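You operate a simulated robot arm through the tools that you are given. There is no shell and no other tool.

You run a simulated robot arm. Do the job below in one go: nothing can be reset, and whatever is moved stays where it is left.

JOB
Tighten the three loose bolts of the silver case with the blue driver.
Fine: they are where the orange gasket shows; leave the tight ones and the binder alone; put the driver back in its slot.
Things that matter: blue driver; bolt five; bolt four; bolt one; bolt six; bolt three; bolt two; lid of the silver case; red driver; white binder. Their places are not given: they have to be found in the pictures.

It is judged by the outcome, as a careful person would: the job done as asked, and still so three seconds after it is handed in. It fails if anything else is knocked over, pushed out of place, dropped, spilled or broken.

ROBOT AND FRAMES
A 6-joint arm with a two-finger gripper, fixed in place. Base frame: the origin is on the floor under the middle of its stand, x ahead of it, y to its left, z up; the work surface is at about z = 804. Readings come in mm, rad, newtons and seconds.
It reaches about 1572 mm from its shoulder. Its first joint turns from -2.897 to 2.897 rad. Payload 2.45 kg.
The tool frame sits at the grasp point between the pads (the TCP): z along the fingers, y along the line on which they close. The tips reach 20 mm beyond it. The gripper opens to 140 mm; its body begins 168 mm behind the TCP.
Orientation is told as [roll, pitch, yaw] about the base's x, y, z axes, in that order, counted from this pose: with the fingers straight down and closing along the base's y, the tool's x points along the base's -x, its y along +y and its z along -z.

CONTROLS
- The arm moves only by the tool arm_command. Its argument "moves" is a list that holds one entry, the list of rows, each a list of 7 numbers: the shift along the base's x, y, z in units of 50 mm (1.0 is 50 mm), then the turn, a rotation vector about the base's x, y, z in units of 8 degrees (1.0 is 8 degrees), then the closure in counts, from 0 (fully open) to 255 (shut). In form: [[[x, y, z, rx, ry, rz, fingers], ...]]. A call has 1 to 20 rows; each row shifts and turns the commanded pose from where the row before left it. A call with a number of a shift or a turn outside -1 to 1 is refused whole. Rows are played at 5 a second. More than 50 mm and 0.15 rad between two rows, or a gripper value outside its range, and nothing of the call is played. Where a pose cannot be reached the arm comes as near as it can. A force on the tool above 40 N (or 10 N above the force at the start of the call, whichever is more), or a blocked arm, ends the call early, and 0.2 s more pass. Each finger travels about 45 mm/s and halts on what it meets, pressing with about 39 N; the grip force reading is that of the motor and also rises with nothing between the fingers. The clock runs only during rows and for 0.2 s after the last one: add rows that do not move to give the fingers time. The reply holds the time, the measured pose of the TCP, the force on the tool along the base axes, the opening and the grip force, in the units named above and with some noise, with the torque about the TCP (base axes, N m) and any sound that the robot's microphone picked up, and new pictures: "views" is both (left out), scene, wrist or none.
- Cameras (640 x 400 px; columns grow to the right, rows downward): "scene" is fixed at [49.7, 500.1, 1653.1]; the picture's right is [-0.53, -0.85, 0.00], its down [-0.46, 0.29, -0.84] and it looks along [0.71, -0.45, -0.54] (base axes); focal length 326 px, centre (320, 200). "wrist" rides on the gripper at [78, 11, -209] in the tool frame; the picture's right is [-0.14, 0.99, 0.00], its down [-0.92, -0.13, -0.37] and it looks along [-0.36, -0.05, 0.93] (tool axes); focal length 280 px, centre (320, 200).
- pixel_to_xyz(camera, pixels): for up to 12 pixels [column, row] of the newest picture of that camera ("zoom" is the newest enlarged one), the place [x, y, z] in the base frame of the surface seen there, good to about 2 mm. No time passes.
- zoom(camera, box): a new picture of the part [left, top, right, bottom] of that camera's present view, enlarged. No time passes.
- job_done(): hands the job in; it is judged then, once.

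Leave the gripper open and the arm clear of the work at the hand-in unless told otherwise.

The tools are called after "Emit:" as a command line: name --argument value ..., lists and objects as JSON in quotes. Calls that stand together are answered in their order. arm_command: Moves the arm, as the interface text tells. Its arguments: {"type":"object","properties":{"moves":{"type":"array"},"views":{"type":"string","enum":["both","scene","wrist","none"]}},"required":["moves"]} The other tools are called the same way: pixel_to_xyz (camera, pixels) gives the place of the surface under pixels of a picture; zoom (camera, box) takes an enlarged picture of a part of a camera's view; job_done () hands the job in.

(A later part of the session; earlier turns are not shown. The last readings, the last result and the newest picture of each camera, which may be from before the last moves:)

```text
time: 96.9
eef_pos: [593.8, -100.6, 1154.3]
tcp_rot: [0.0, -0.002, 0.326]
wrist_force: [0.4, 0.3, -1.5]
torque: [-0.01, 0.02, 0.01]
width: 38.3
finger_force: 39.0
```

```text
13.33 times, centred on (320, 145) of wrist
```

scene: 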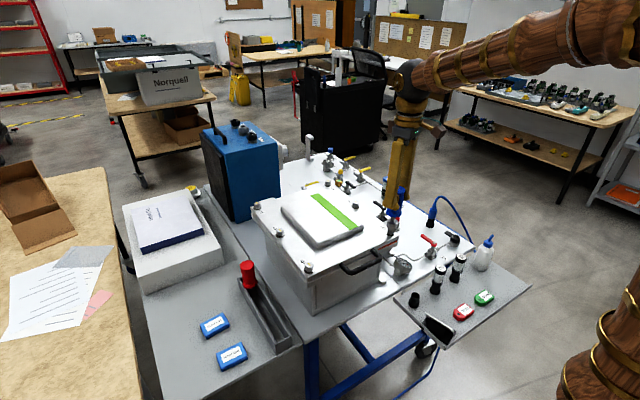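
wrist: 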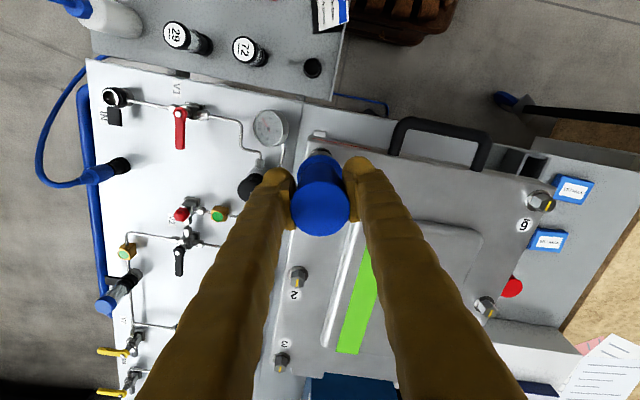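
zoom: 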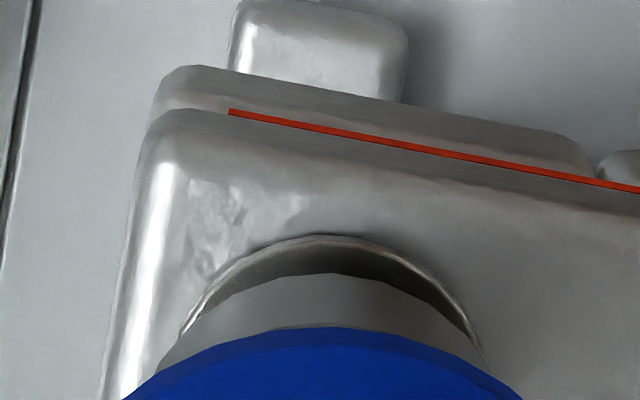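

Slight overshoot now, with both views suggesting (+0.4, +0.4) mm. I'll apply that and lower 8 mm, then check the force.

Emit:
arm_command --moves '[[[0.008, 0.008, 0, 0, 0, 0, 255], [0, 0, -0.04, 0, 0, 0, 255], [0, 0, -0.04, 0, 0, 0, 255], [0, 0, -0.04, 0, 0, 0, 255], [0, 0, -0.04, 0, 0, 0, 255], [0, 0, 0, 0, 0, 0, 255]]]' --views "wrist"

Emit:
zoom --camera "scene" --box '[372, 215, 412, 240]'

Emit:
zoom --camera "wrist" --box '[296, 130, 344, 160]'

```text
time: 98.3
eef_pos: [593.7, -100.2, 1146.2]
tcp_rot: [0.001, -0.003, 0.326]
wrist_force: [-0.5, 0.5, -2.0]
torque: [0.03, -0.01, 0.03]
width: 38.2
finger_force: 39.2
```

wrist: 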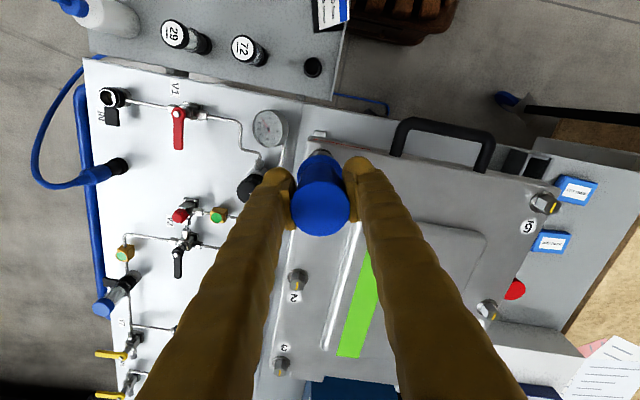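

```text
16.00 times, centred on (392, 228) of scene
```

zoom: 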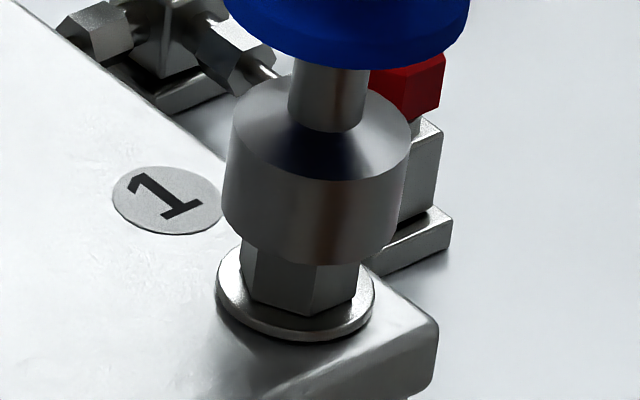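

```text
13.33 times, centred on (320, 145) of wrist
```

zoom: 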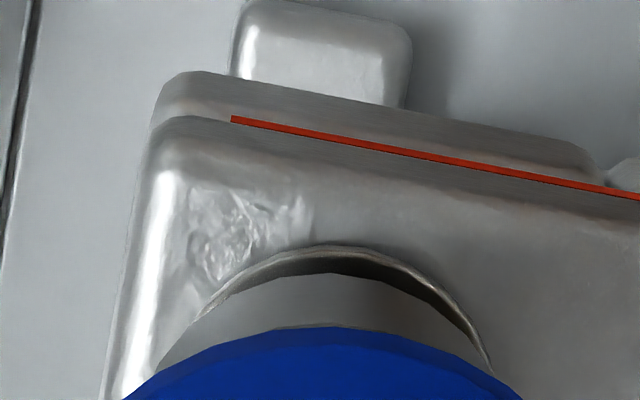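

Now the columns suggest the bolt is about +0.75 mm in y from the socket. I'll apply y +0.7 mm and lower 5 mm in 1 mm steps.

Emit:
arm_command --moves '[[[0, 0.014, 0.02, 0, 0, 0, 255], [0, 0, 0, 0, 0, 0, 255], [0, 0, -0.02, 0, 0, 0, 255], [0, 0, -0.02, 0, 0, 0, 255], [0, 0, -0.02, 0, 0, 0, 255], [0, 0, -0.02, 0, 0, 0, 255], [0, 0, 0, 0, 0, 0, 255]]]' --views "none"

```text
time: 99.9
eef_pos: [593.3, -99.5, 1144.1]
tcp_rot: [0.001, -0.001, 0.326]
wrist_force: [0.9, -0.9, -1.3]
torque: [-0.02, -0.06, 0.02]
width: 38.2
finger_force: 38.5
```

Emit:
arm_command --moves '[[[0, 0, -0.02, 0, 0, 0, 255], [0, 0, -0.02, 0, 0, 0, 255], [0, 0, 0, 0, 0, 0, 255]]]' --views "none"

```text
time: 100.7
eef_pos: [593.9, -98.9, 1141.4]
tcp_rot: [0.0, -0.002, 0.325]
wrist_force: [0.8, -5.0, -0.6]
torque: [-0.6, -0.18, -0.02]
width: 38.0
finger_force: 39.5
```

The socket has started onto bolt 1: there's no vertical force, only Fy -5 N. I'll trim y by -0.2 mm and continue down 7 mm.

Emit:
arm_command --moves '[[[0, -0.004, 0, 0, 0, 0, 255], [0, 0, -0.02, 0, 0, 0, 255], [0, 0, -0.02, 0, 0, 0, 255], [0, 0, -0.02, 0, 0, 0, 255], [0, 0, -0.02, 0, 0, 0, 255], [0, 0, -0.02, 0, 0, 0, 255], [0, 0, -0.02, 0, 0, 0, 255], [0, 0, 0, 0, 0, 0, 255]]]' --views "scene"

Emit:
zoom --camera "scene" --box '[372, 215, 412, 240]'

```text
time: 102.5
eef_pos: [593.1, -98.4, 1135.8]
tcp_rot: [0.0, -0.001, 0.327]
wrist_force: [7.1, -3.4, 3.1]
torque: [-0.36, -0.86, 0.03]
width: 38.1
finger_force: 39.2
```

scene: 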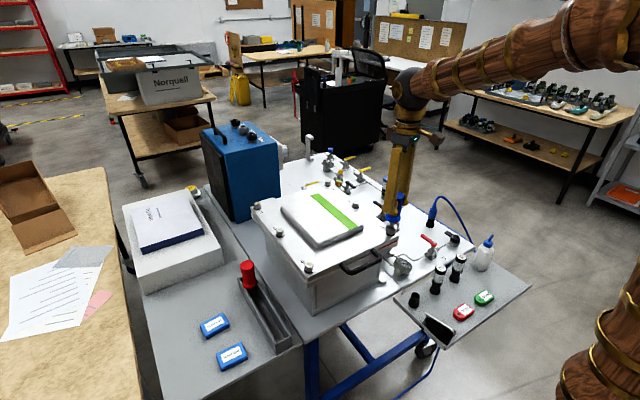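

```text
16.00 times, centred on (392, 228) of scene
```

zoom: 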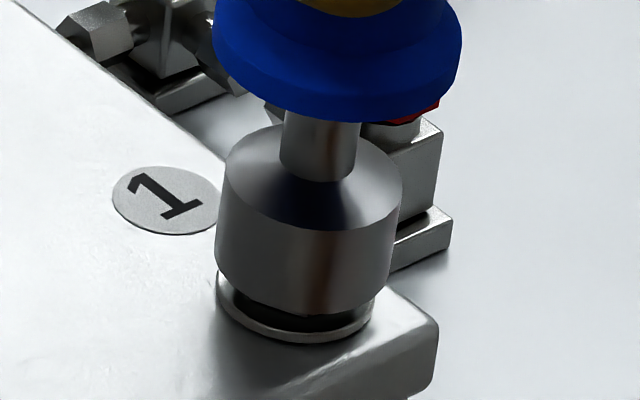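

Engaged on bolt 1. I'll trim (+0.3, -0.15) mm and start tightening clockwise with light compensation: 24° first.

Emit:
arm_command --moves '[[[0.006, -0.003, 0, 0, 0, 0, 255], [-0.0003, 0.0025, -0.003, 0, 0, -0.75, 255], [-0.0003, 0.0025, -0.003, 0, 0, -0.75, 255], [-0.0003, 0.0025, -0.003, 0, 0, -0.75, 255], [-0.0003, 0.0025, -0.003, 0, 0, -0.75, 255], [0, 0, 0, 0, 0, 0, 255]]]' --views "none"

```text
time: 103.9
eef_pos: [594.0, -98.9, 1135.0]
tcp_rot: [0.001, 0.001, -0.094]
wrist_force: [-1.5, 8.7, -2.0]
torque: [0.79, 0.16, 0.05]
width: 38.1
finger_force: 39.3
```

Side force Fy is +8 N, so I'll shift y by +0.35 mm and turn another 24°.

Emit:
arm_command --moves '[[[0, 0.007, 0, 0, 0, 0, 255], [0.0007, 0.0025, -0.003, 0, 0, -0.75, 255], [0.0007, 0.0025, -0.003, 0, 0, -0.75, 255], [0.0007, 0.0025, -0.003, 0, 0, -0.75, 255], [0.0007, 0.0025, -0.003, 0, 0, -0.75, 255], [0, 0, 0, 0, 0, 0, 255]]]' --views "none"

```text
time: 105.3
eef_pos: [594.2, -96.6, 1135.2]
tcp_rot: [0.001, -0.003, -0.512]
wrist_force: [-3.7, -4.5, 0.3]
torque: [-0.43, 0.46, -0.06]
width: 38.0
finger_force: 39.4
```

Now it's (-4, -4) N. I'll trim (-0.15, -0.15) mm and turn another 24°.

Emit:
arm_command --moves '[[[-0.003, -0.003, 0, 0, 0, 0, 255], [0.0008, 0.0015, -0.003, 0, 0, -0.75, 255], [0.0008, 0.0015, -0.003, 0, 0, -0.75, 255], [0.0008, 0.0015, -0.003, 0, 0, -0.75, 255], [0.0008, 0.0015, -0.003, 0, 0, -0.75, 255], [0, 0, 0, 0, 0, 0, 255]]]' --views "none"

```text
time: 106.7
eef_pos: [594.7, -98.2, 1134.8]
tcp_rot: [0.0, -0.002, -0.93]
wrist_force: [9.9, 10.1, -1.7]
torque: [0.93, -0.88, 0.04]
width: 38.0
finger_force: 38.6
```

Side load is (+9, +9) N. I'll shift (+0.4, +0.4) mm and turn another 18°.

Emit:
arm_command --moves '[[[0.008, 0.008, 0, 0, 0, 0, 255], [0.0008, 0.0008, -0.003, 0, 0, -0.75, 255], [0.0008, 0.0008, -0.003, 0, 0, -0.75, 255], [0.0008, 0.0008, -0.003, 0, 0, -0.75, 255], [0, 0, 0, 0, 0, 0, 255]]]' --views "scene"

Emit:
zoom --camera "scene" --box '[364, 215, 412, 245]'

```text
time: 107.9
eef_pos: [593.9, -97.7, 1134.3]
tcp_rot: [-0.001, -0.003, -1.244]
wrist_force: [9.7, 6.0, 3.4]
torque: [0.62, -0.97, 0.02]
width: 38.1
finger_force: 38.7
```

scene: 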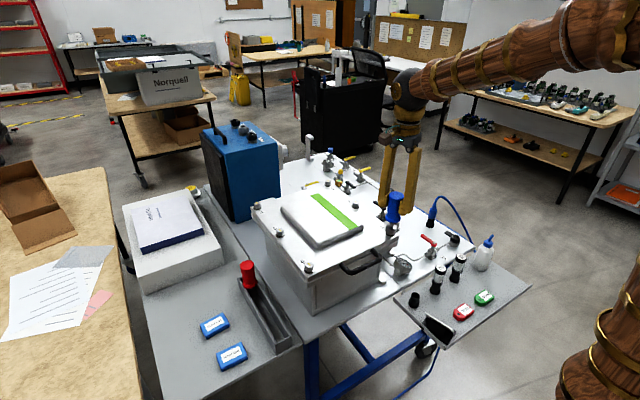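

```text
13.33 times, centred on (388, 230) of scene
```

zoom: 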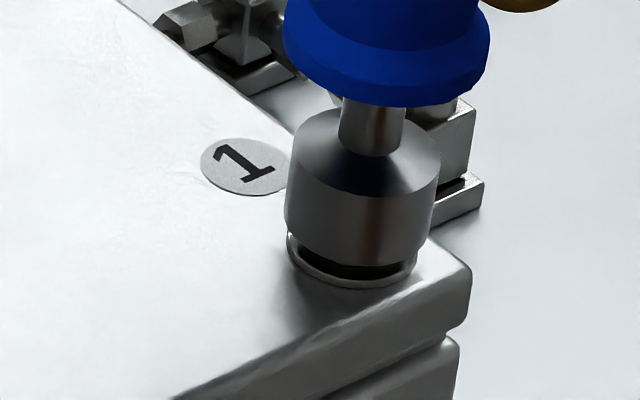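

The orange at bolt 1's corner has closed. I'll trim (+0.35, +0.25) mm and keep turning 12° to bring the torque up to the stop.

Emit:
arm_command --moves '[[[0.007, 0.005, 0, 0, 0, 0, 255], [0, 0, 0, 0, 0, -0.75, 255], [0, 0, 0, 0, 0, -0.75, 255], [0, 0, 0, 0, 0, 0, 255]]]' --views "none"

```text
time: 108.9
eef_pos: [594.2, -97.6, 1134.2]
tcp_rot: [0.0, -0.002, -1.453]
wrist_force: [3.7, 4.3, 3.0]
torque: [0.51, -0.41, 0.72]
width: 38.1
finger_force: 39.0
```

Torque is 0.72 N·m. Another 8° to reach the stop.

Emit:
arm_command --moves '[[[0.003, 0.003, 0, 0, 0, -0.5, 255], [0, 0, 0, 0, 0, -0.5, 255], [0, 0, 0, 0, 0, 0, 255]]]' --views "none"

```text
time: 109.7
eef_pos: [595.1, -97.0, 1133.5]
tcp_rot: [0.0, -0.001, -1.593]
wrist_force: [-1.5, -1.4, 4.5]
torque: [-0.03, 0.13, 0.95]
width: 38.4
finger_force: 38.8
```

Torque is 0.95 N·m. A final 5°, then I'll unload with a back-turn.

Emit:
arm_command --moves '[[[0, 0, 0, 0, 0, -0.3, 255], [0, 0, 0, 0, 0, -0.3, 255], [0, 0, 0, 0, 0, 0, 255]]]' --views "none"

Emit:
arm_command --moves '[[[0, 0, 0, 0, 0, 0.3, 255], [0, 0, 0, 0, 0, 0.35, 255], [0, 0, 0, 0, 0, 0, 255]]]' --views "none"

```text
time: 110.5
eef_pos: [594.7, -96.3, 1133.6]
tcp_rot: [0.001, -0.002, -1.677]
wrist_force: [13.7, 6.3, 3.3]
torque: [0.64, -1.18, 1.03]
width: 38.8
finger_force: 39.3
```

```text
time: 111.3
eef_pos: [595.0, -96.8, 1134.1]
tcp_rot: [0.001, -0.002, -1.585]
wrist_force: [7.4, -3.8, 5.7]
torque: [-0.39, -0.63, 0.09]
width: 38.6
finger_force: 38.8
```

Nearly unloaded. I'll trim (+0.25, -0.15) mm, back-turn 1.2° more, and read before lifting.

Emit:
arm_command --moves '[[[0.005, -0.003, 0, 0, 0, 0.15, 255], [0, 0, 0, 0, 0, 0, 255], [0, 0, 0.01, 0, 0, 0, 255], [0, 0, 0.01, 0, 0, 0, 255], [0, 0, 0, 0, 0, 0, 255]]]' --views "none"

```text
time: 112.5
eef_pos: [596.0, -97.0, 1134.7]
tcp_rot: [-0.001, -0.001, -1.566]
wrist_force: [0.9, 1.2, -12.5]
torque: [0.19, -0.16, 0.06]
width: 38.4
finger_force: 38.7
```

Side loads are near zero. I'll continue lifting in 0.5 mm steps.

Emit:
arm_command --moves '[[[0.001, 0.001, 0.01, 0, 0, 0.05, 255], [0, 0, 0.01, 0, 0, 0, 255], [0, 0, 0.01, 0, 0, 0, 255], [0, 0, 0.01, 0, 0, 0, 255], [0, 0, 0, 0, 0, 0, 255]]]' --views "none"

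```text
time: 113.7
eef_pos: [594.5, -96.4, 1137.3]
tcp_rot: [-0.001, -0.001, -1.56]
wrist_force: [3.5, -11.2, -10.6]
torque: [-1.06, -0.24, 0.08]
width: 38.8
finger_force: 39.2
```

Emit:
arm_command --moves '[[[0.001, -0.008, 0, 0, 0, 0.05, 255], [0, 0, 0.02, 0, 0, 0, 255], [0, 0, 0.02, 0, 0, 0, 255], [0, 0, 0.02, 0, 0, 0, 255], [0, 0, 0, 0, 0, 0, 255]]]' --views "none"

```text
time: 114.9
eef_pos: [594.9, -96.8, 1140.5]
tcp_rot: [0.0, -0.002, -1.549]
wrist_force: [8.4, 6.7, -11.0]
torque: [0.61, -0.77, 0.08]
width: 38.6
finger_force: 39.0
```

It's still sliding off with moderate drag. I'll trim toward (+0.3, +0.25) mm and continue lifting.

Emit:
arm_command --moves '[[[0.006, 0.005, 0, 0, 0, 0.03, 255], [0, 0, 0.02, 0, 0, 0, 255], [0, 0, 0.02, 0, 0, 0, 255], [0, 0, 0.02, 0, 0, 0, 255], [0, 0, 0.02, 0, 0, 0, 255], [0, 0, 0.02, 0, 0, 0, 255], [0, 0, 0, 0, 0, 0, 255]]]' --views "none"

```text
time: 116.5
eef_pos: [595.4, -97.7, 1145.5]
tcp_rot: [-0.001, -0.003, -1.546]
wrist_force: [0.0, 0.8, -2.0]
torque: [-0.01, 0.01, 0.03]
width: 38.4
finger_force: 38.8
```

The socket is free of bolt 1. I'll raise to about z 1205 and inspect all the bolts and gasket edges.

Emit:
arm_command --moves '[[[0, 0, 0.3, 0, 0, 0, 255], [0, 0, 0.45, 0, 0, 0, 255], [0, 0, 0.45, 0, 0, 0, 255], [0, 0, 0, 0, 0, 0, 255], [0, 0, 0, 0, 0, 0, 255]]]' --views "both"

Emit:
zoom --camera "scene" --box '[372, 220, 412, 245]'

Emit:
zoom --camera "scene" --box '[240, 170, 410, 276]'

Emit:
zoom --camera "wrist" --box '[280, 140, 360, 240]'

```text
time: 117.7
eef_pos: [594.9, -98.2, 1205.7]
tcp_rot: [0.001, -0.001, -1.547]
wrist_force: [0.5, 0.2, -0.7]
torque: [0.02, 0.02, 0.01]
width: 38.6
finger_force: 38.7
```

scene: 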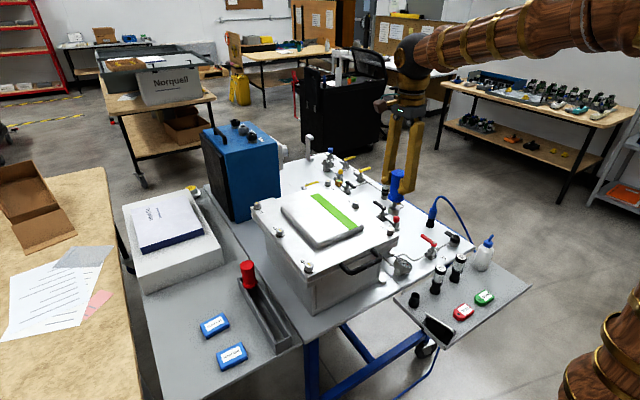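
wrist: 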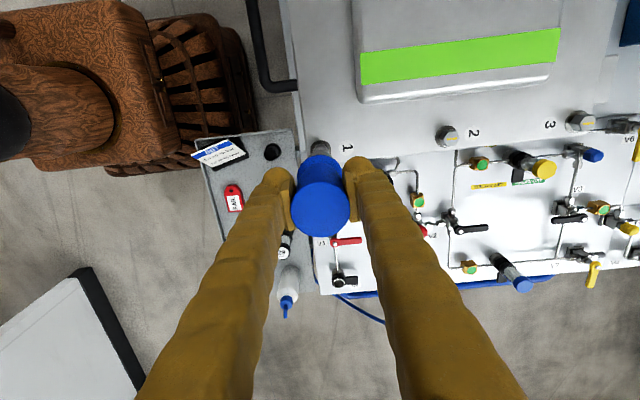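

```text
16.00 times, centred on (392, 232) of scene
```

zoom: 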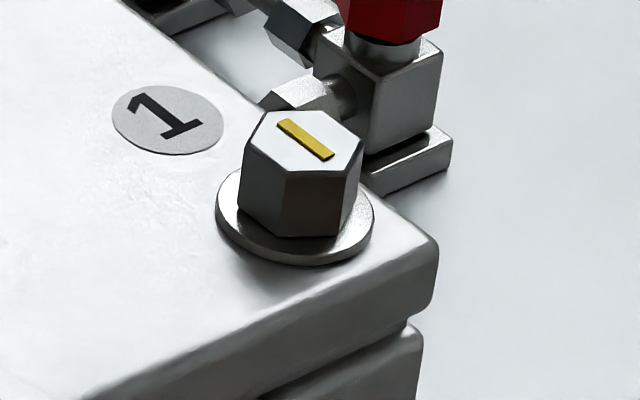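

```text
3.76 times, centred on (325, 223) of scene
```

zoom: 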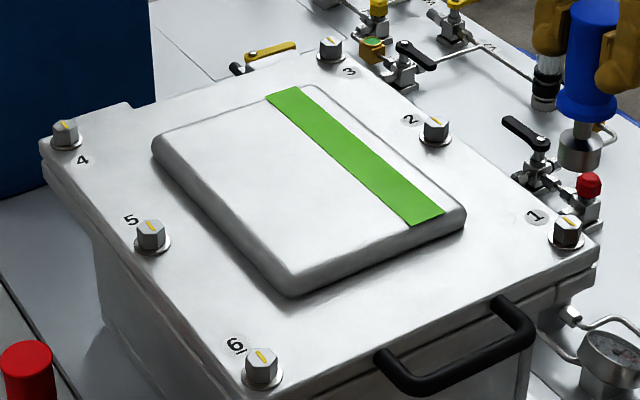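

```text
4.00 times, centred on (320, 190) of wrist
```

zoom: 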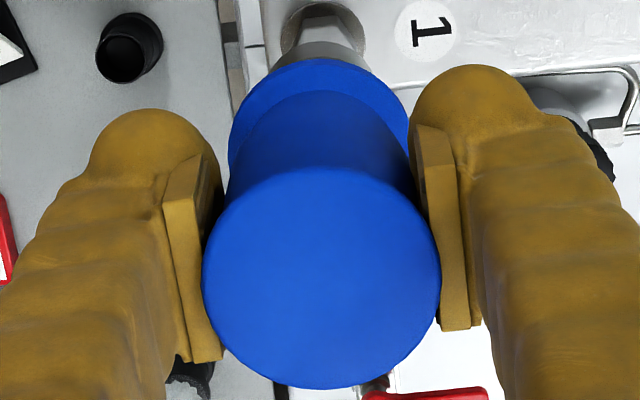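

All six marks now match and no orange shows from the scene side. Next I'll check the hidden -y edge by turning to yaw +90° (also needed for returning the driver) while moving to a high point above the -y edge.

Emit:
arm_command --moves '[[[0.15, -0.0235, 0.038, 0, 0, 0.97, 255], [0.15, -0.0235, 0.038, 0, 0, 0.97, 255], [0.15, -0.0235, 0.038, 0, 0, 0.97, 255], [0.15, -0.0235, 0.038, 0, 0, 0.97, 255], [0.15, -0.0235, 0.038, 0, 0, 0.97, 255], [0.15, -0.0235, 0.038, 0, 0, 0.97, 255], [0.15, -0.0235, 0.038, 0, 0, 0.97, 255], [0.15, -0.0235, 0.038, 0, 0, 0.97, 255], [0.15, -0.0235, 0.038, 0, 0, 0.97, 255], [0.15, -0.0235, 0.038, 0, 0, 0.97, 255], [0.15, -0.0235, 0.038, 0, 0, 0.97, 255], [0.15, -0.0235, 0.038, 0, 0, 0.97, 255]]]' --views "none"

Emit:
arm_command --moves '[[[0.15, -0.0235, 0.038, 0, 0, 0.97, 255], [0.15, -0.0235, 0.038, 0, 0, 0.97, 255], [0.15, -0.0235, 0.038, 0, 0, 0.97, 255], [0.15, -0.0235, 0.038, 0, 0, 0.97, 255], [0.15, -0.0235, 0.038, 0, 0, 0.97, 255], [0.15, -0.0235, 0.038, 0, 0, 0.97, 255], [0.15, -0.0235, 0.038, 0, 0, 0.97, 255], [0.15, -0.0235, 0.038, 0, 0, 0.97, 255], [0.15, -0.0235, 0.038, 0, 0, 0.97, 255], [0.15, -0.0235, 0.038, 0, 0, 0.97, 255], [0.15, -0.0235, 0.038, 0, 0, 0.97, 255], [0, 0, 0, 0, 0, 0, 255]]]' --views "both"

```text
time: 120.3
eef_pos: [685.0, -112.6, 1227.7]
tcp_rot: [-0.001, -0.001, 0.082]
wrist_force: [0.5, -0.4, -0.6]
torque: [-0.01, 0.02, 0.0]
width: 38.7
finger_force: 38.8
```

```text
time: 122.9
eef_pos: [768.6, -125.9, 1247.5]
tcp_rot: [0.001, -0.001, 1.571]
wrist_force: [-1.0, -0.1, -2.3]
torque: [0.01, 0.01, 0.0]
width: 38.5
finger_force: 39.7
```

scene: 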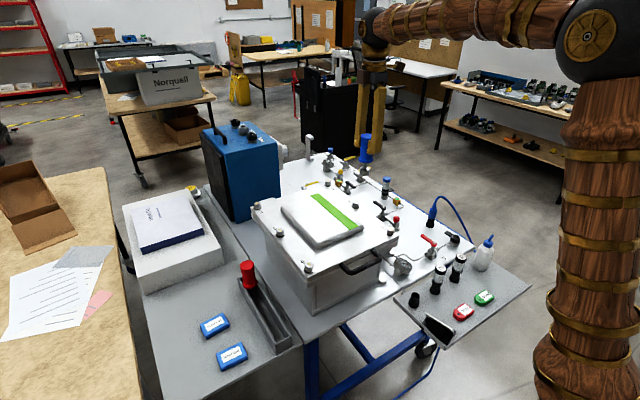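
wrist: 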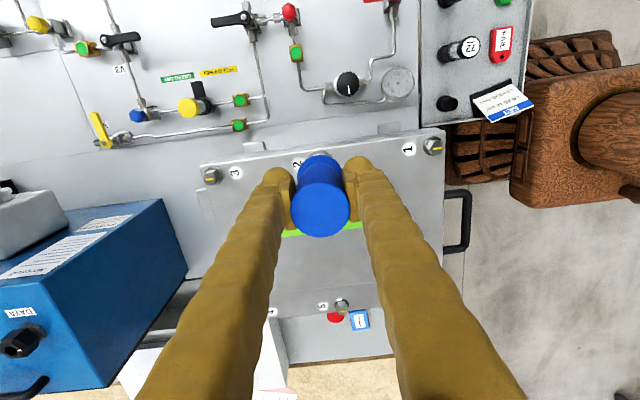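

I can see the -y edge from bolt 3 at (212,175) to bolt 1 at (432,145). I'll zoom along it to look for orange.

Emit:
zoom --camera "wrist" --box '[190, 130, 286, 190]'

Emit:
zoom --camera "wrist" --box '[360, 115, 456, 175]'

Emit:
zoom --camera "wrist" --box '[260, 120, 376, 190]'

```text
6.67 times, centred on (238, 160) of wrist
```

zoom: 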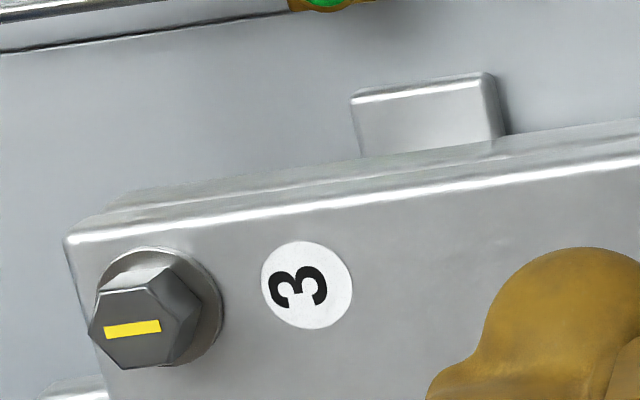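

```text
6.67 times, centred on (408, 145) of wrist
```

zoom: 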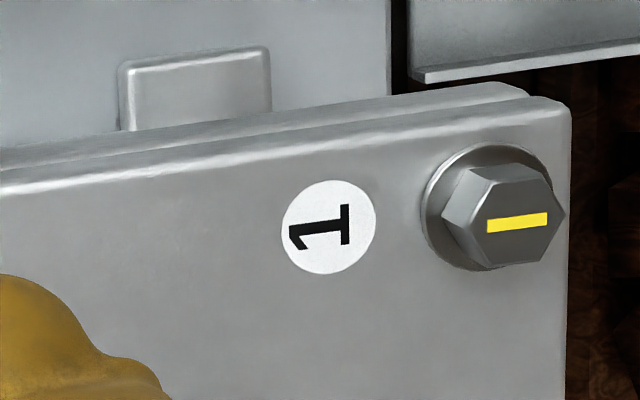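

```text
5.52 times, centred on (318, 155) of wrist
```

zoom: 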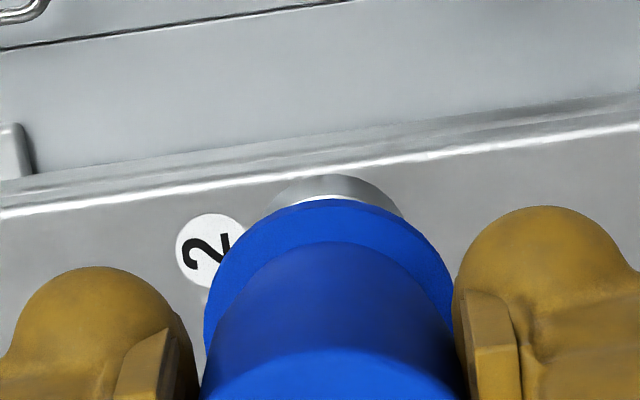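

No orange anywhere along the -y edge, and both marks are aligned along x. All three are tight. Now I'll carry the driver back high above its slot at (600.3, 300), keeping yaw +90°.

Emit:
arm_command --moves '[[[-0.337, 0.847, 0, 0, 0, 0, 255], [-0.337, 0.847, 0, 0, 0, 0, 255], [-0.337, 0.847, 0, 0, 0, 0, 255], [-0.337, 0.847, 0, 0, 0, 0, 255], [-0.337, 0.847, 0, 0, 0, 0, 255], [-0.337, 0.847, 0, 0, 0, 0, 255], [-0.337, 0.847, 0, 0, 0, 0, 255], [-0.337, 0.847, 0, 0, 0, 0, 255], [-0.337, 0.847, 0, 0, 0, 0, 255], [-0.337, 0.847, 0, 0, 0, 0, 255], [0, 0, 0, 0, 0, 0, 255], [0, 0, 0, 0, 0, 0, 255]]]' --views "both"

Emit:
arm_command --moves '[[[0, 0, 0, 0, 0, 0, 255]]]' --views "none"

Emit:
zoom --camera "scene" --box '[240, 290, 310, 360]'

```text
time: 125.5
eef_pos: [596.0, 301.5, 1246.0]
tcp_rot: [0.0, -0.001, 1.57]
wrist_force: [1.2, -0.1, -0.5]
torque: [0.03, -0.03, -0.01]
width: 38.7
finger_force: 38.8
```

scene: 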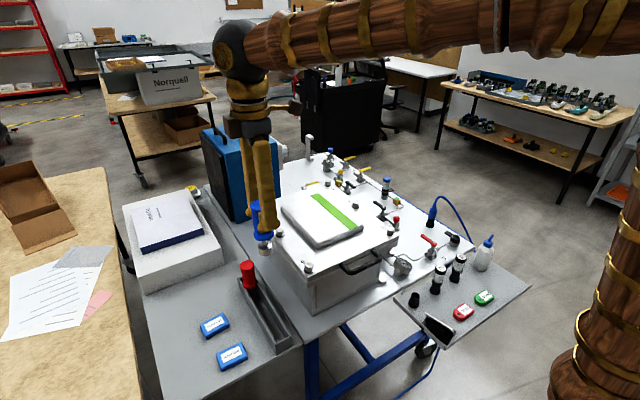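
wrist: 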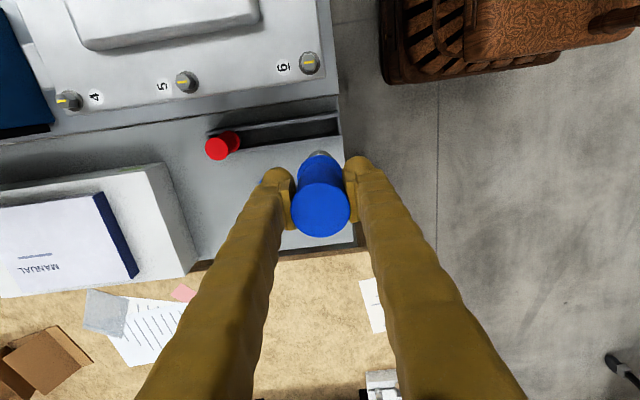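

```text
time: 125.9
eef_pos: [597.3, 301.4, 1245.1]
tcp_rot: [0.001, -0.002, 1.568]
wrist_force: [0.1, -0.3, -2.4]
torque: [-0.01, 0.0, 0.0]
width: 38.7
finger_force: 39.4
```

```text
5.71 times, centred on (275, 325) of scene
```

zoom: 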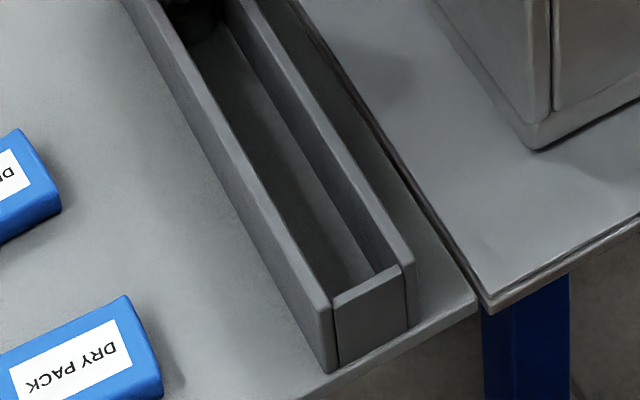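

I'll measure the trough's wall edges and floor across the slot to get its inner width.

Emit:
pixel_to_xyz --camera "zoom" --pixels '[[285, 260], [293, 260], [300, 260], [306, 260], [315, 260], [340, 260], [360, 260], [375, 260], [385, 250], [392, 245], [399, 240], [405, 240]]'

Emit:
pixel_to_xyz --camera "wrist" --pixels '[[300, 118], [300, 121], [300, 124], [300, 127], [300, 130], [300, 133], [300, 136], [300, 139], [300, 142], [300, 145], [340, 115], [340, 130]]'

Emit:
zoom --camera "wrist" --box '[270, 105, 350, 155]'

```text
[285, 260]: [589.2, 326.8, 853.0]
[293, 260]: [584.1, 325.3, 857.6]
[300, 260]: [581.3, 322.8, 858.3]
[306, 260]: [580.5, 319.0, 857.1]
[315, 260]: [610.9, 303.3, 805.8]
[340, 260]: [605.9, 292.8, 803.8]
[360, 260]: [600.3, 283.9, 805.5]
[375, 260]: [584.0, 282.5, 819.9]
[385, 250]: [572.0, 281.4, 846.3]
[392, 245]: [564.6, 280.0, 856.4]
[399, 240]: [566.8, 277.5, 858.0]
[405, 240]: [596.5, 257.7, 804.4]
```

```text
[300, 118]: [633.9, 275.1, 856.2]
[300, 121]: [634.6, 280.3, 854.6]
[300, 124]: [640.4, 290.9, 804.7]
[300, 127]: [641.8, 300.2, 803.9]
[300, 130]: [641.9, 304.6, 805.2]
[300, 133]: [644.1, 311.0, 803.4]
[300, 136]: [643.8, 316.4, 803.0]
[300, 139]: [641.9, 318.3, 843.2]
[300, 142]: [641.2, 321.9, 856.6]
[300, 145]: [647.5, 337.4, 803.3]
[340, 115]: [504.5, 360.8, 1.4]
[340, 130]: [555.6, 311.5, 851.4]
```

```text
8.00 times, centred on (310, 130) of wrist
```

zoom: 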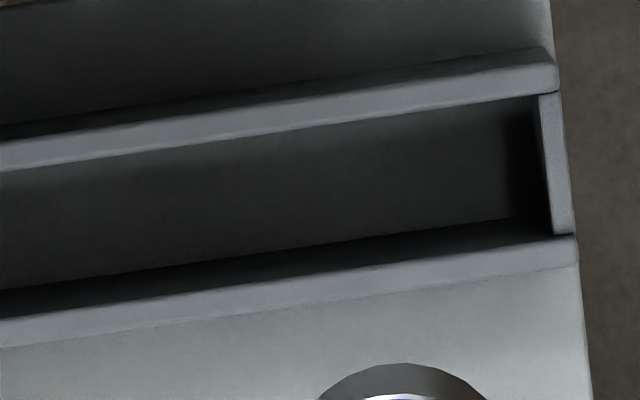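

The trough's inner walls are at y≈281.5 and 318.7, leaving about 2 mm each side of the 33 mm socket. I'll shift (+3.6, -3.8) mm and lower to z≈985 with the socket about 25 mm above the walls, then check alignment.

Emit:
arm_command --moves '[[[0.072, -0.076, 0, 0, 0, 0, 255], [0, 0, -0.9, 0, 0, 0, 255], [0, 0, -0.9, 0, 0, 0, 255], [0, 0, -0.9, 0, 0, 0, 255], [0, 0, -0.9, 0, 0, 0, 255], [0, 0, -0.9, 0, 0, 0, 255], [0, 0, -0.7, 0, 0, 0, 255], [0, 0, 0, 0, 0, 0, 255], [0, 0, 0, 0, 0, 0, 255]]]' --views "both"

Emit:
arm_command --moves '[[[0, 0, 0, 0, 0, 0, 255]]]' --views "none"

Emit:
zoom --camera "scene" --box '[240, 285, 310, 355]'

Emit:
zoom --camera "wrist" --box '[280, 115, 360, 165]'

```text
time: 127.9
eef_pos: [601.6, 297.7, 989.9]
tcp_rot: [0.001, 0.0, 1.571]
wrist_force: [0.0, -0.7, -0.9]
torque: [-0.01, 0.01, 0.0]
width: 38.3
finger_force: 39.4
```

scene: 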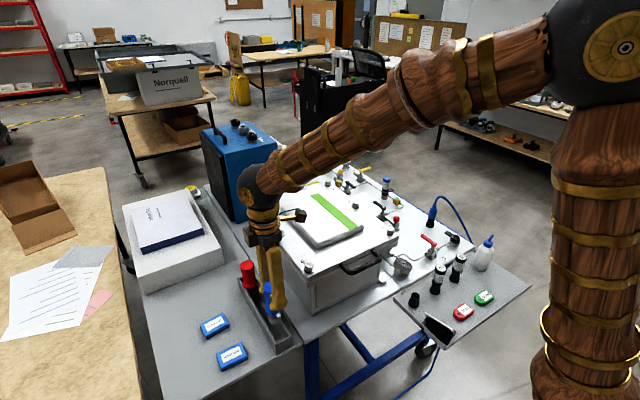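
wrist: 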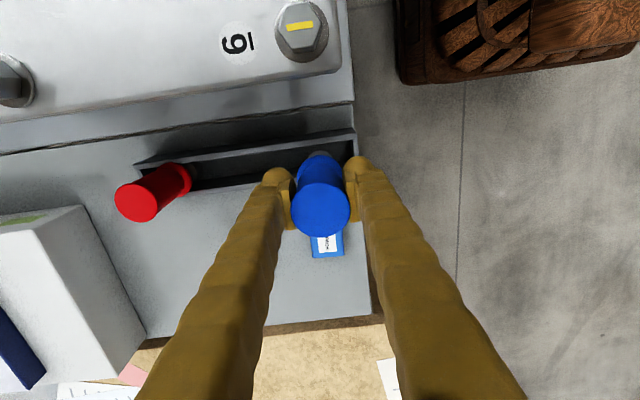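

```text
time: 128.3
eef_pos: [602.1, 296.2, 990.8]
tcp_rot: [-0.001, -0.001, 1.572]
wrist_force: [0.3, -1.0, -1.5]
torque: [-0.01, -0.03, 0.03]
width: 38.5
finger_force: 38.8
```

```text
5.71 times, centred on (275, 320) of scene
```

zoom: 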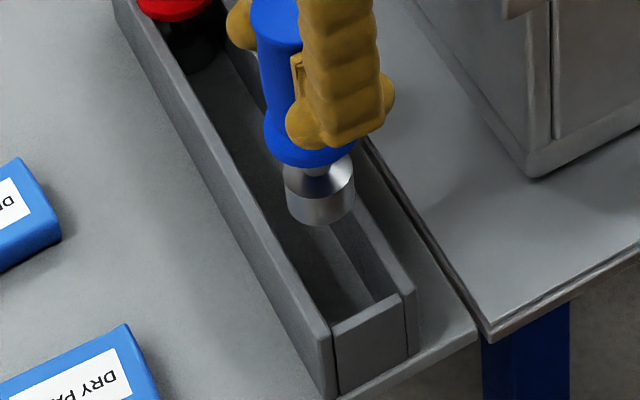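

```text
8.00 times, centred on (320, 140) of wrist
```

zoom: 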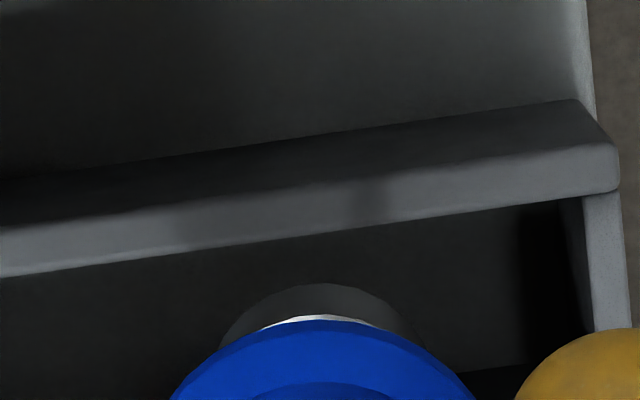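

Readings average (601.8, 297) and the wrist geometry says the slot centre is about +0.8 mm in y. I'll shift (-1.3, +0.8) mm, lower 20 mm and check again.

Emit:
arm_command --moves '[[[-0.026, 0.016, 0, 0, 0, 0, 255], [0, 0, -0.2, 0, 0, 0, 255], [0, 0, -0.2, 0, 0, 0, 255], [0, 0, 0, 0, 0, 0, 255], [0, 0, 0, 0, 0, 0, 255]]]' --views "both"

Emit:
arm_command --moves '[[[0, 0, 0, 0, 0, 0, 255]]]' --views "none"

Emit:
zoom --camera "scene" --box '[255, 300, 303, 345]'

Emit:
zoom --camera "wrist" --box '[280, 115, 360, 165]'

```text
time: 129.5
eef_pos: [600.9, 295.8, 969.0]
tcp_rot: [-0.001, -0.001, 1.57]
wrist_force: [-0.3, -0.3, -1.2]
torque: [-0.01, 0.0, 0.03]
width: 38.6
finger_force: 39.3
```

scene: 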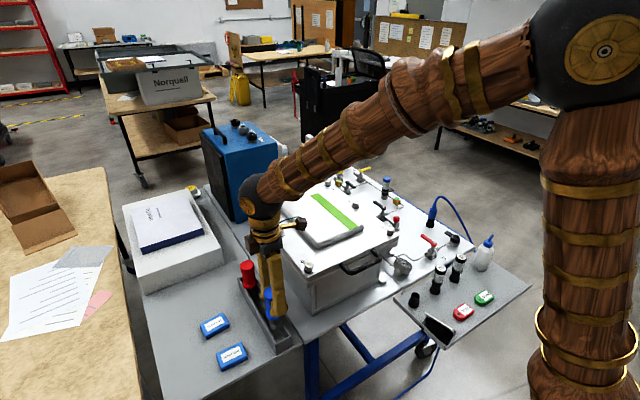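
wrist: 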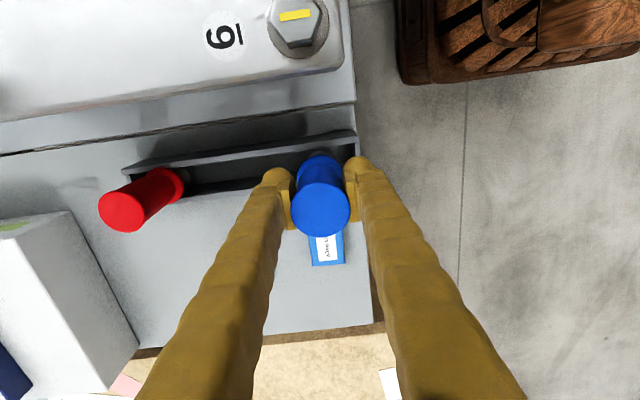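

```text
time: 129.9
eef_pos: [601.1, 296.4, 969.6]
tcp_rot: [-0.001, -0.001, 1.569]
wrist_force: [-0.7, 0.8, -2.1]
torque: [0.01, 0.01, -0.03]
width: 38.6
finger_force: 39.4
```

```text
8.89 times, centred on (279, 322) of scene
```

zoom: 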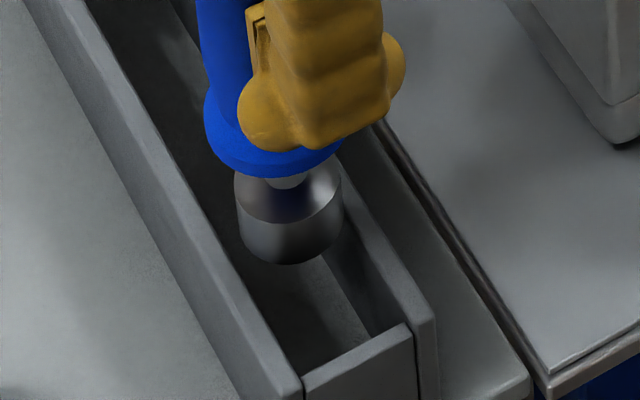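

```text
8.00 times, centred on (320, 140) of wrist
```

zoom: 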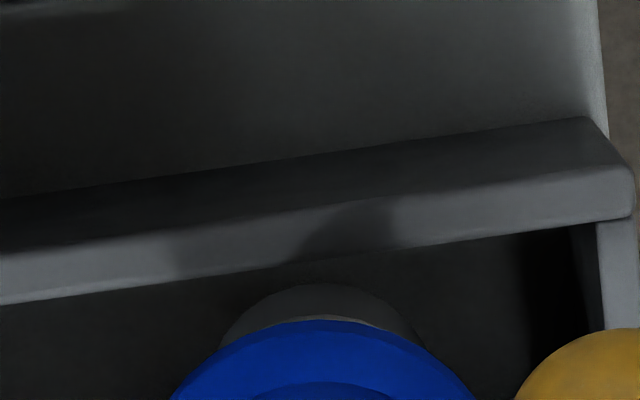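

The slot is still about +1 mm in y from the socket. I'll shift (-0.5, +1.1) mm and lower 6 mm, then verify.

Emit:
arm_command --moves '[[[-0.01, 0.022, 0, 0, 0, 0, 255], [0, 0, -0.06, 0, 0, 0, 255], [0, 0, -0.06, 0, 0, 0, 255], [0, 0, 0, 0, 0, 0, 255], [0, 0, 0, 0, 0, 0, 255]]]' --views "both"

Emit:
zoom --camera "scene" --box '[259, 305, 299, 340]'

Emit:
zoom --camera "wrist" --box '[280, 115, 360, 165]'

```text
time: 131.1
eef_pos: [600.6, 297.6, 962.7]
tcp_rot: [-0.001, -0.002, 1.569]
wrist_force: [0.9, -1.4, -1.5]
torque: [0.03, -0.01, -0.02]
width: 38.5
finger_force: 39.2
```

scene: 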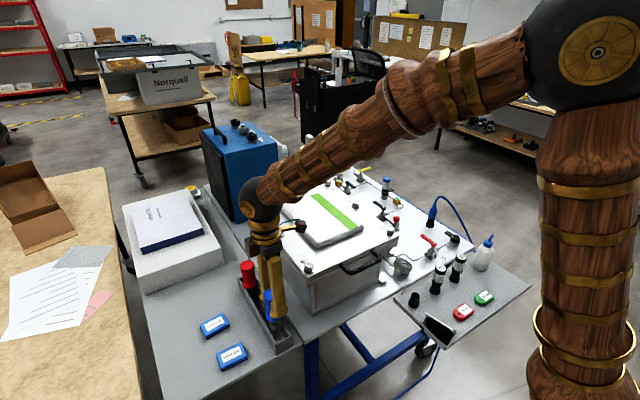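
wrist: 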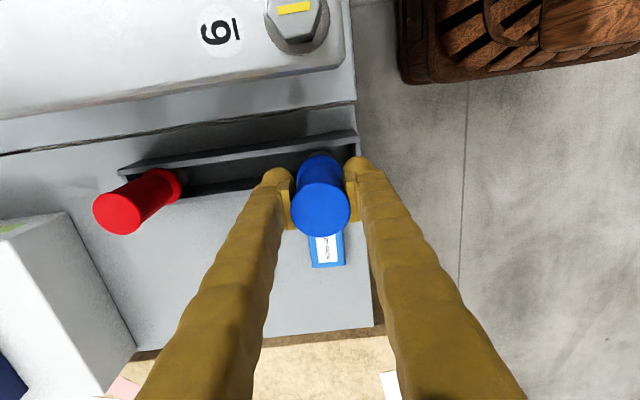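

```text
11.43 times, centred on (279, 322) of scene
```

zoom: 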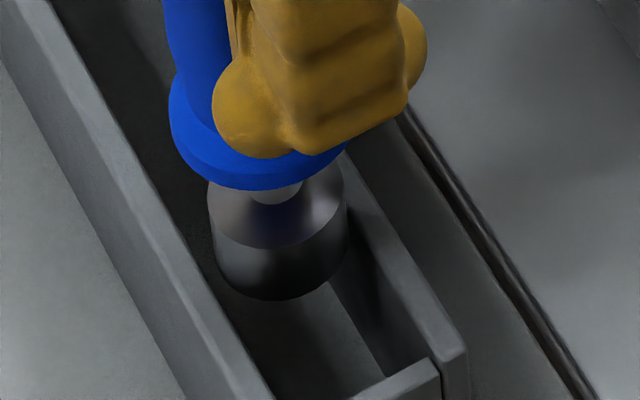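

```text
8.00 times, centred on (320, 140) of wrist
```

zoom: 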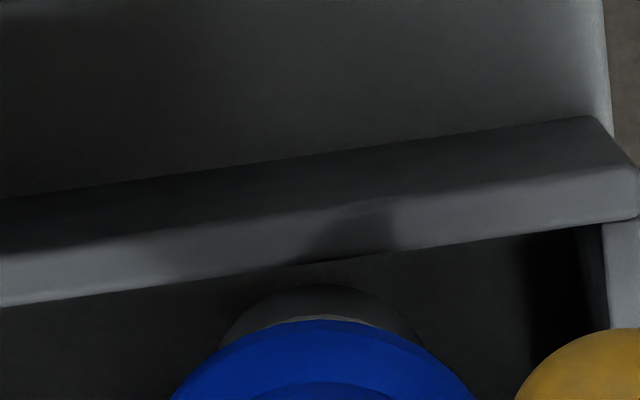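

Within 0.5 mm of centre now, so I'll trim y by -0.3 mm and lower into the trough 16 mm in 2 mm steps, watching the force.

Emit:
arm_command --moves '[[[0, -0.006, -0.04, 0, 0, 0, 255], [0, 0, -0.04, 0, 0, 0, 255], [0, 0, -0.04, 0, 0, 0, 255], [0, 0, -0.04, 0, 0, 0, 255], [0, 0, -0.04, 0, 0, 0, 255], [0, 0, -0.04, 0, 0, 0, 255], [0, 0, -0.04, 0, 0, 0, 255], [0, 0, -0.04, 0, 0, 0, 255], [0, 0, 0, 0, 0, 0, 255]]]' --views "both"

Emit:
zoom --camera "scene" --box '[259, 305, 299, 340]'

```text
time: 133.1
eef_pos: [601.2, 295.7, 946.2]
tcp_rot: [0.0, -0.002, 1.57]
wrist_force: [0.0, 0.0, -1.0]
torque: [-0.03, 0.0, -0.02]
width: 38.4
finger_force: 38.7
```

scene: 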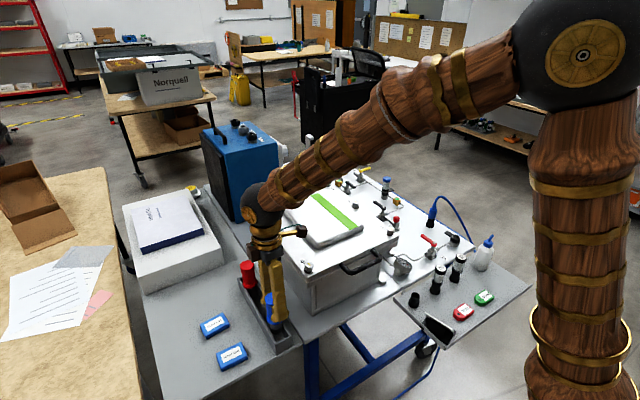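
wrist: 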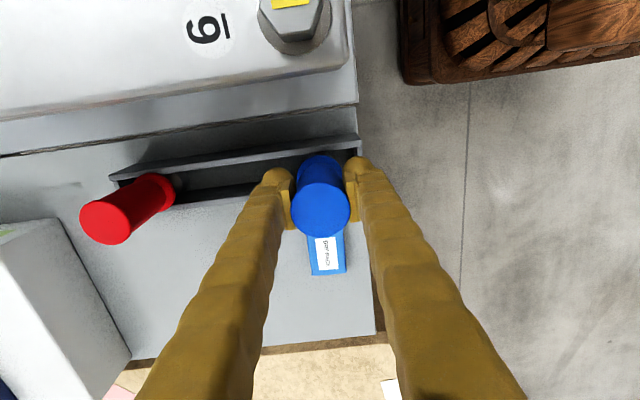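

```text
11.43 times, centred on (279, 322) of scene
```

zoom: 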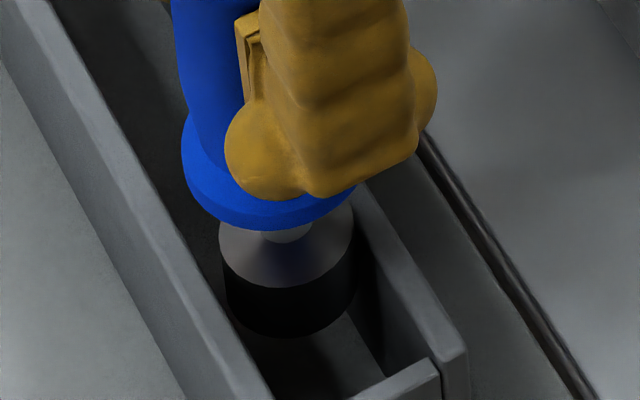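

The socket is inside the trough with no contact force. I'll nudge y by +0.5 mm and lower 32 mm more in 2 mm steps.

Emit:
arm_command --moves '[[[0, 0.01, -0.04, 0, 0, 0, 255], [0, 0, -0.04, 0, 0, 0, 255], [0, 0, -0.04, 0, 0, 0, 255], [0, 0, -0.04, 0, 0, 0, 255], [0, 0, -0.04, 0, 0, 0, 255], [0, 0, -0.04, 0, 0, 0, 255], [0, 0, -0.04, 0, 0, 0, 255], [0, 0, -0.04, 0, 0, 0, 255], [0, 0, -0.04, 0, 0, 0, 255], [0, 0, -0.04, 0, 0, 0, 255], [0, 0, -0.04, 0, 0, 0, 255], [0, 0, -0.04, 0, 0, 0, 255], [0, 0, -0.04, 0, 0, 0, 255], [0, 0, -0.04, 0, 0, 0, 255], [0, 0, -0.04, 0, 0, 0, 255], [0, 0, 0, 0, 0, 0, 255]]]' --views "both"

Emit:
zoom --camera "scene" --box '[255, 300, 303, 345]'

Emit:
zoom --camera "wrist" --box '[270, 120, 370, 240]'

```text
time: 136.5
eef_pos: [600.6, 296.4, 916.9]
tcp_rot: [-0.001, -0.002, 1.569]
wrist_force: [-0.1, 0.8, -1.4]
torque: [-0.01, -0.02, -0.02]
width: 38.3
finger_force: 39.3
```

scene: 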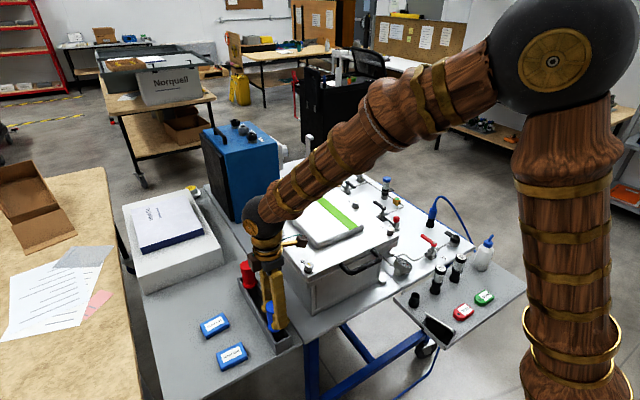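
wrist: 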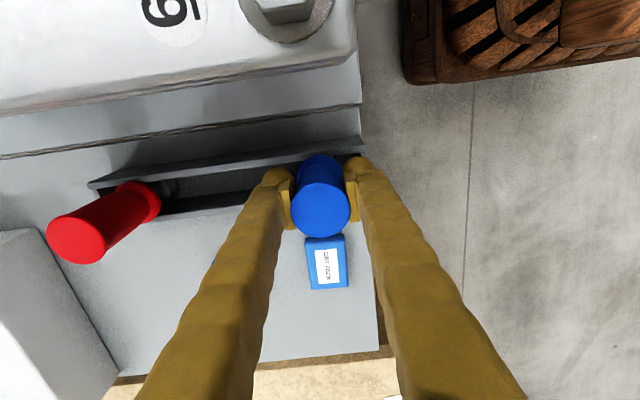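

```text
8.89 times, centred on (279, 322) of scene
```

zoom: 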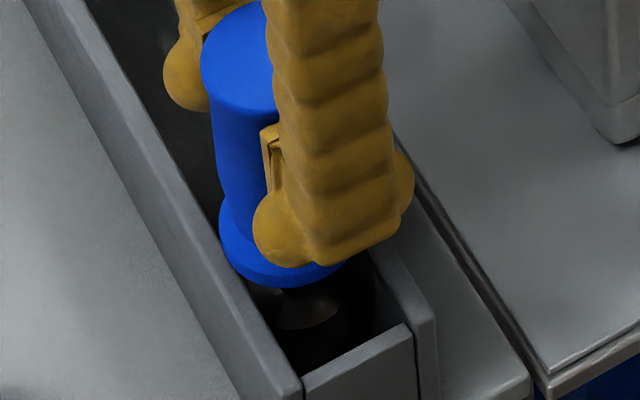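

```text
3.33 times, centred on (320, 180) of wrist
```

zoom: 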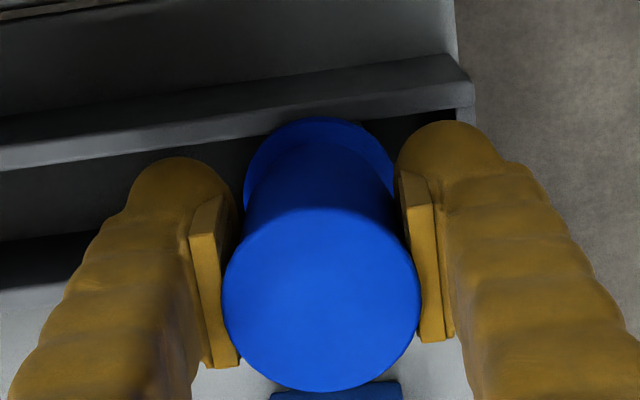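

z is 916.9 with no contact; the floor should meet the socket at about z 907. I'll lower 7 mm in 1 mm steps.

Emit:
arm_command --moves '[[[0, 0, -0.02, 0, 0, 0, 255], [0, 0, -0.02, 0, 0, 0, 255], [0, 0, -0.02, 0, 0, 0, 255], [0, 0, -0.02, 0, 0, 0, 255], [0, 0, -0.02, 0, 0, 0, 255], [0, 0, -0.02, 0, 0, 0, 255], [0, 0, -0.02, 0, 0, 0, 255], [0, 0, 0, 0, 0, 0, 255]]]' --views "none"

```text
time: 138.3
eef_pos: [601.6, 298.6, 909.5]
tcp_rot: [-0.002, -0.002, 1.569]
wrist_force: [-2.5, 1.9, 12.2]
torque: [0.03, 0.12, 0.05]
width: 38.5
finger_force: 38.8
```

The socket touched the floor (Fz 12 N at z 909.5). I'll ease up 0.3 mm to relieve the pressure, then open the fingers gradually to about 70 mm.

Emit:
arm_command --moves '[[[0, 0, 0.006, 0, 0, 0, 255], [0, 0, 0, 0, 0, 0, 255], [0, 0, 0, 0, 0, 0, 184], [0, 0, 0, 0, 0, 0, 180], [0, 0, 0, 0, 0, 0, 174], [0, 0, 0, 0, 0, 0, 165], [0, 0, 0, 0, 0, 0, 150], [0, 0, 0, 0, 0, 0, 128], [0, 0, 0, 0, 0, 0, 128], [0, 0, 0, 0, 0, 0, 128]]]' --views "both"

Emit:
zoom --camera "scene" --box '[240, 290, 310, 345]'

Emit:
zoom --camera "wrist" --box '[260, 110, 380, 240]'

```text
time: 140.5
eef_pos: [600.8, 297.6, 910.1]
tcp_rot: [0.0, -0.003, 1.567]
wrist_force: [0.1, -0.1, -1.1]
torque: [0.01, 0.03, -0.03]
width: 69.7
finger_force: 0.0
```

scene: 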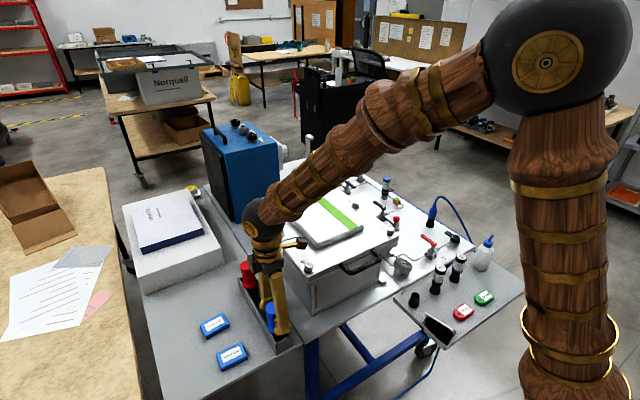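
wrist: 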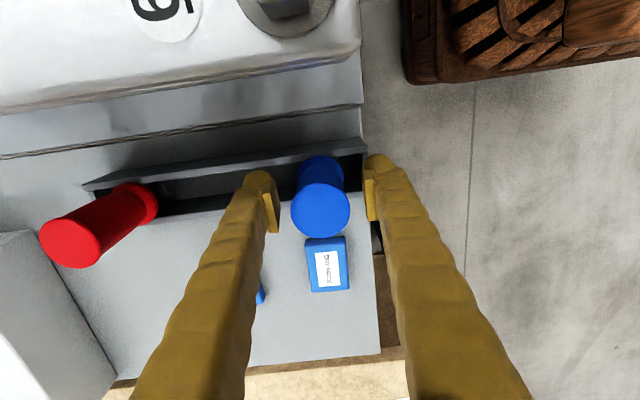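

```text
7.27 times, centred on (275, 318) of scene
```

zoom: 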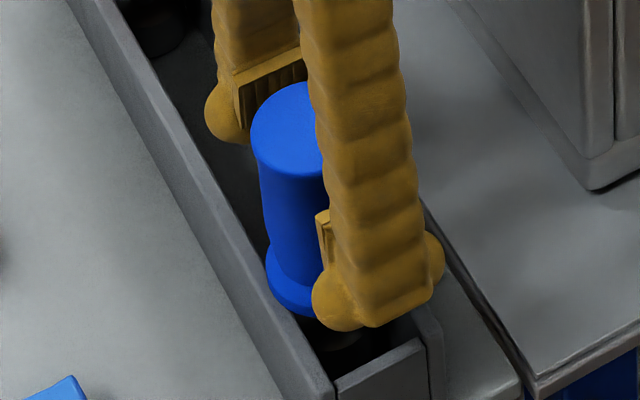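

```text
3.08 times, centred on (320, 175) of wrist
```

zoom: 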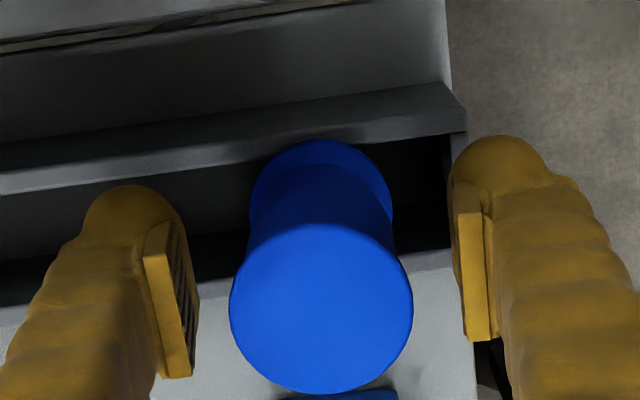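

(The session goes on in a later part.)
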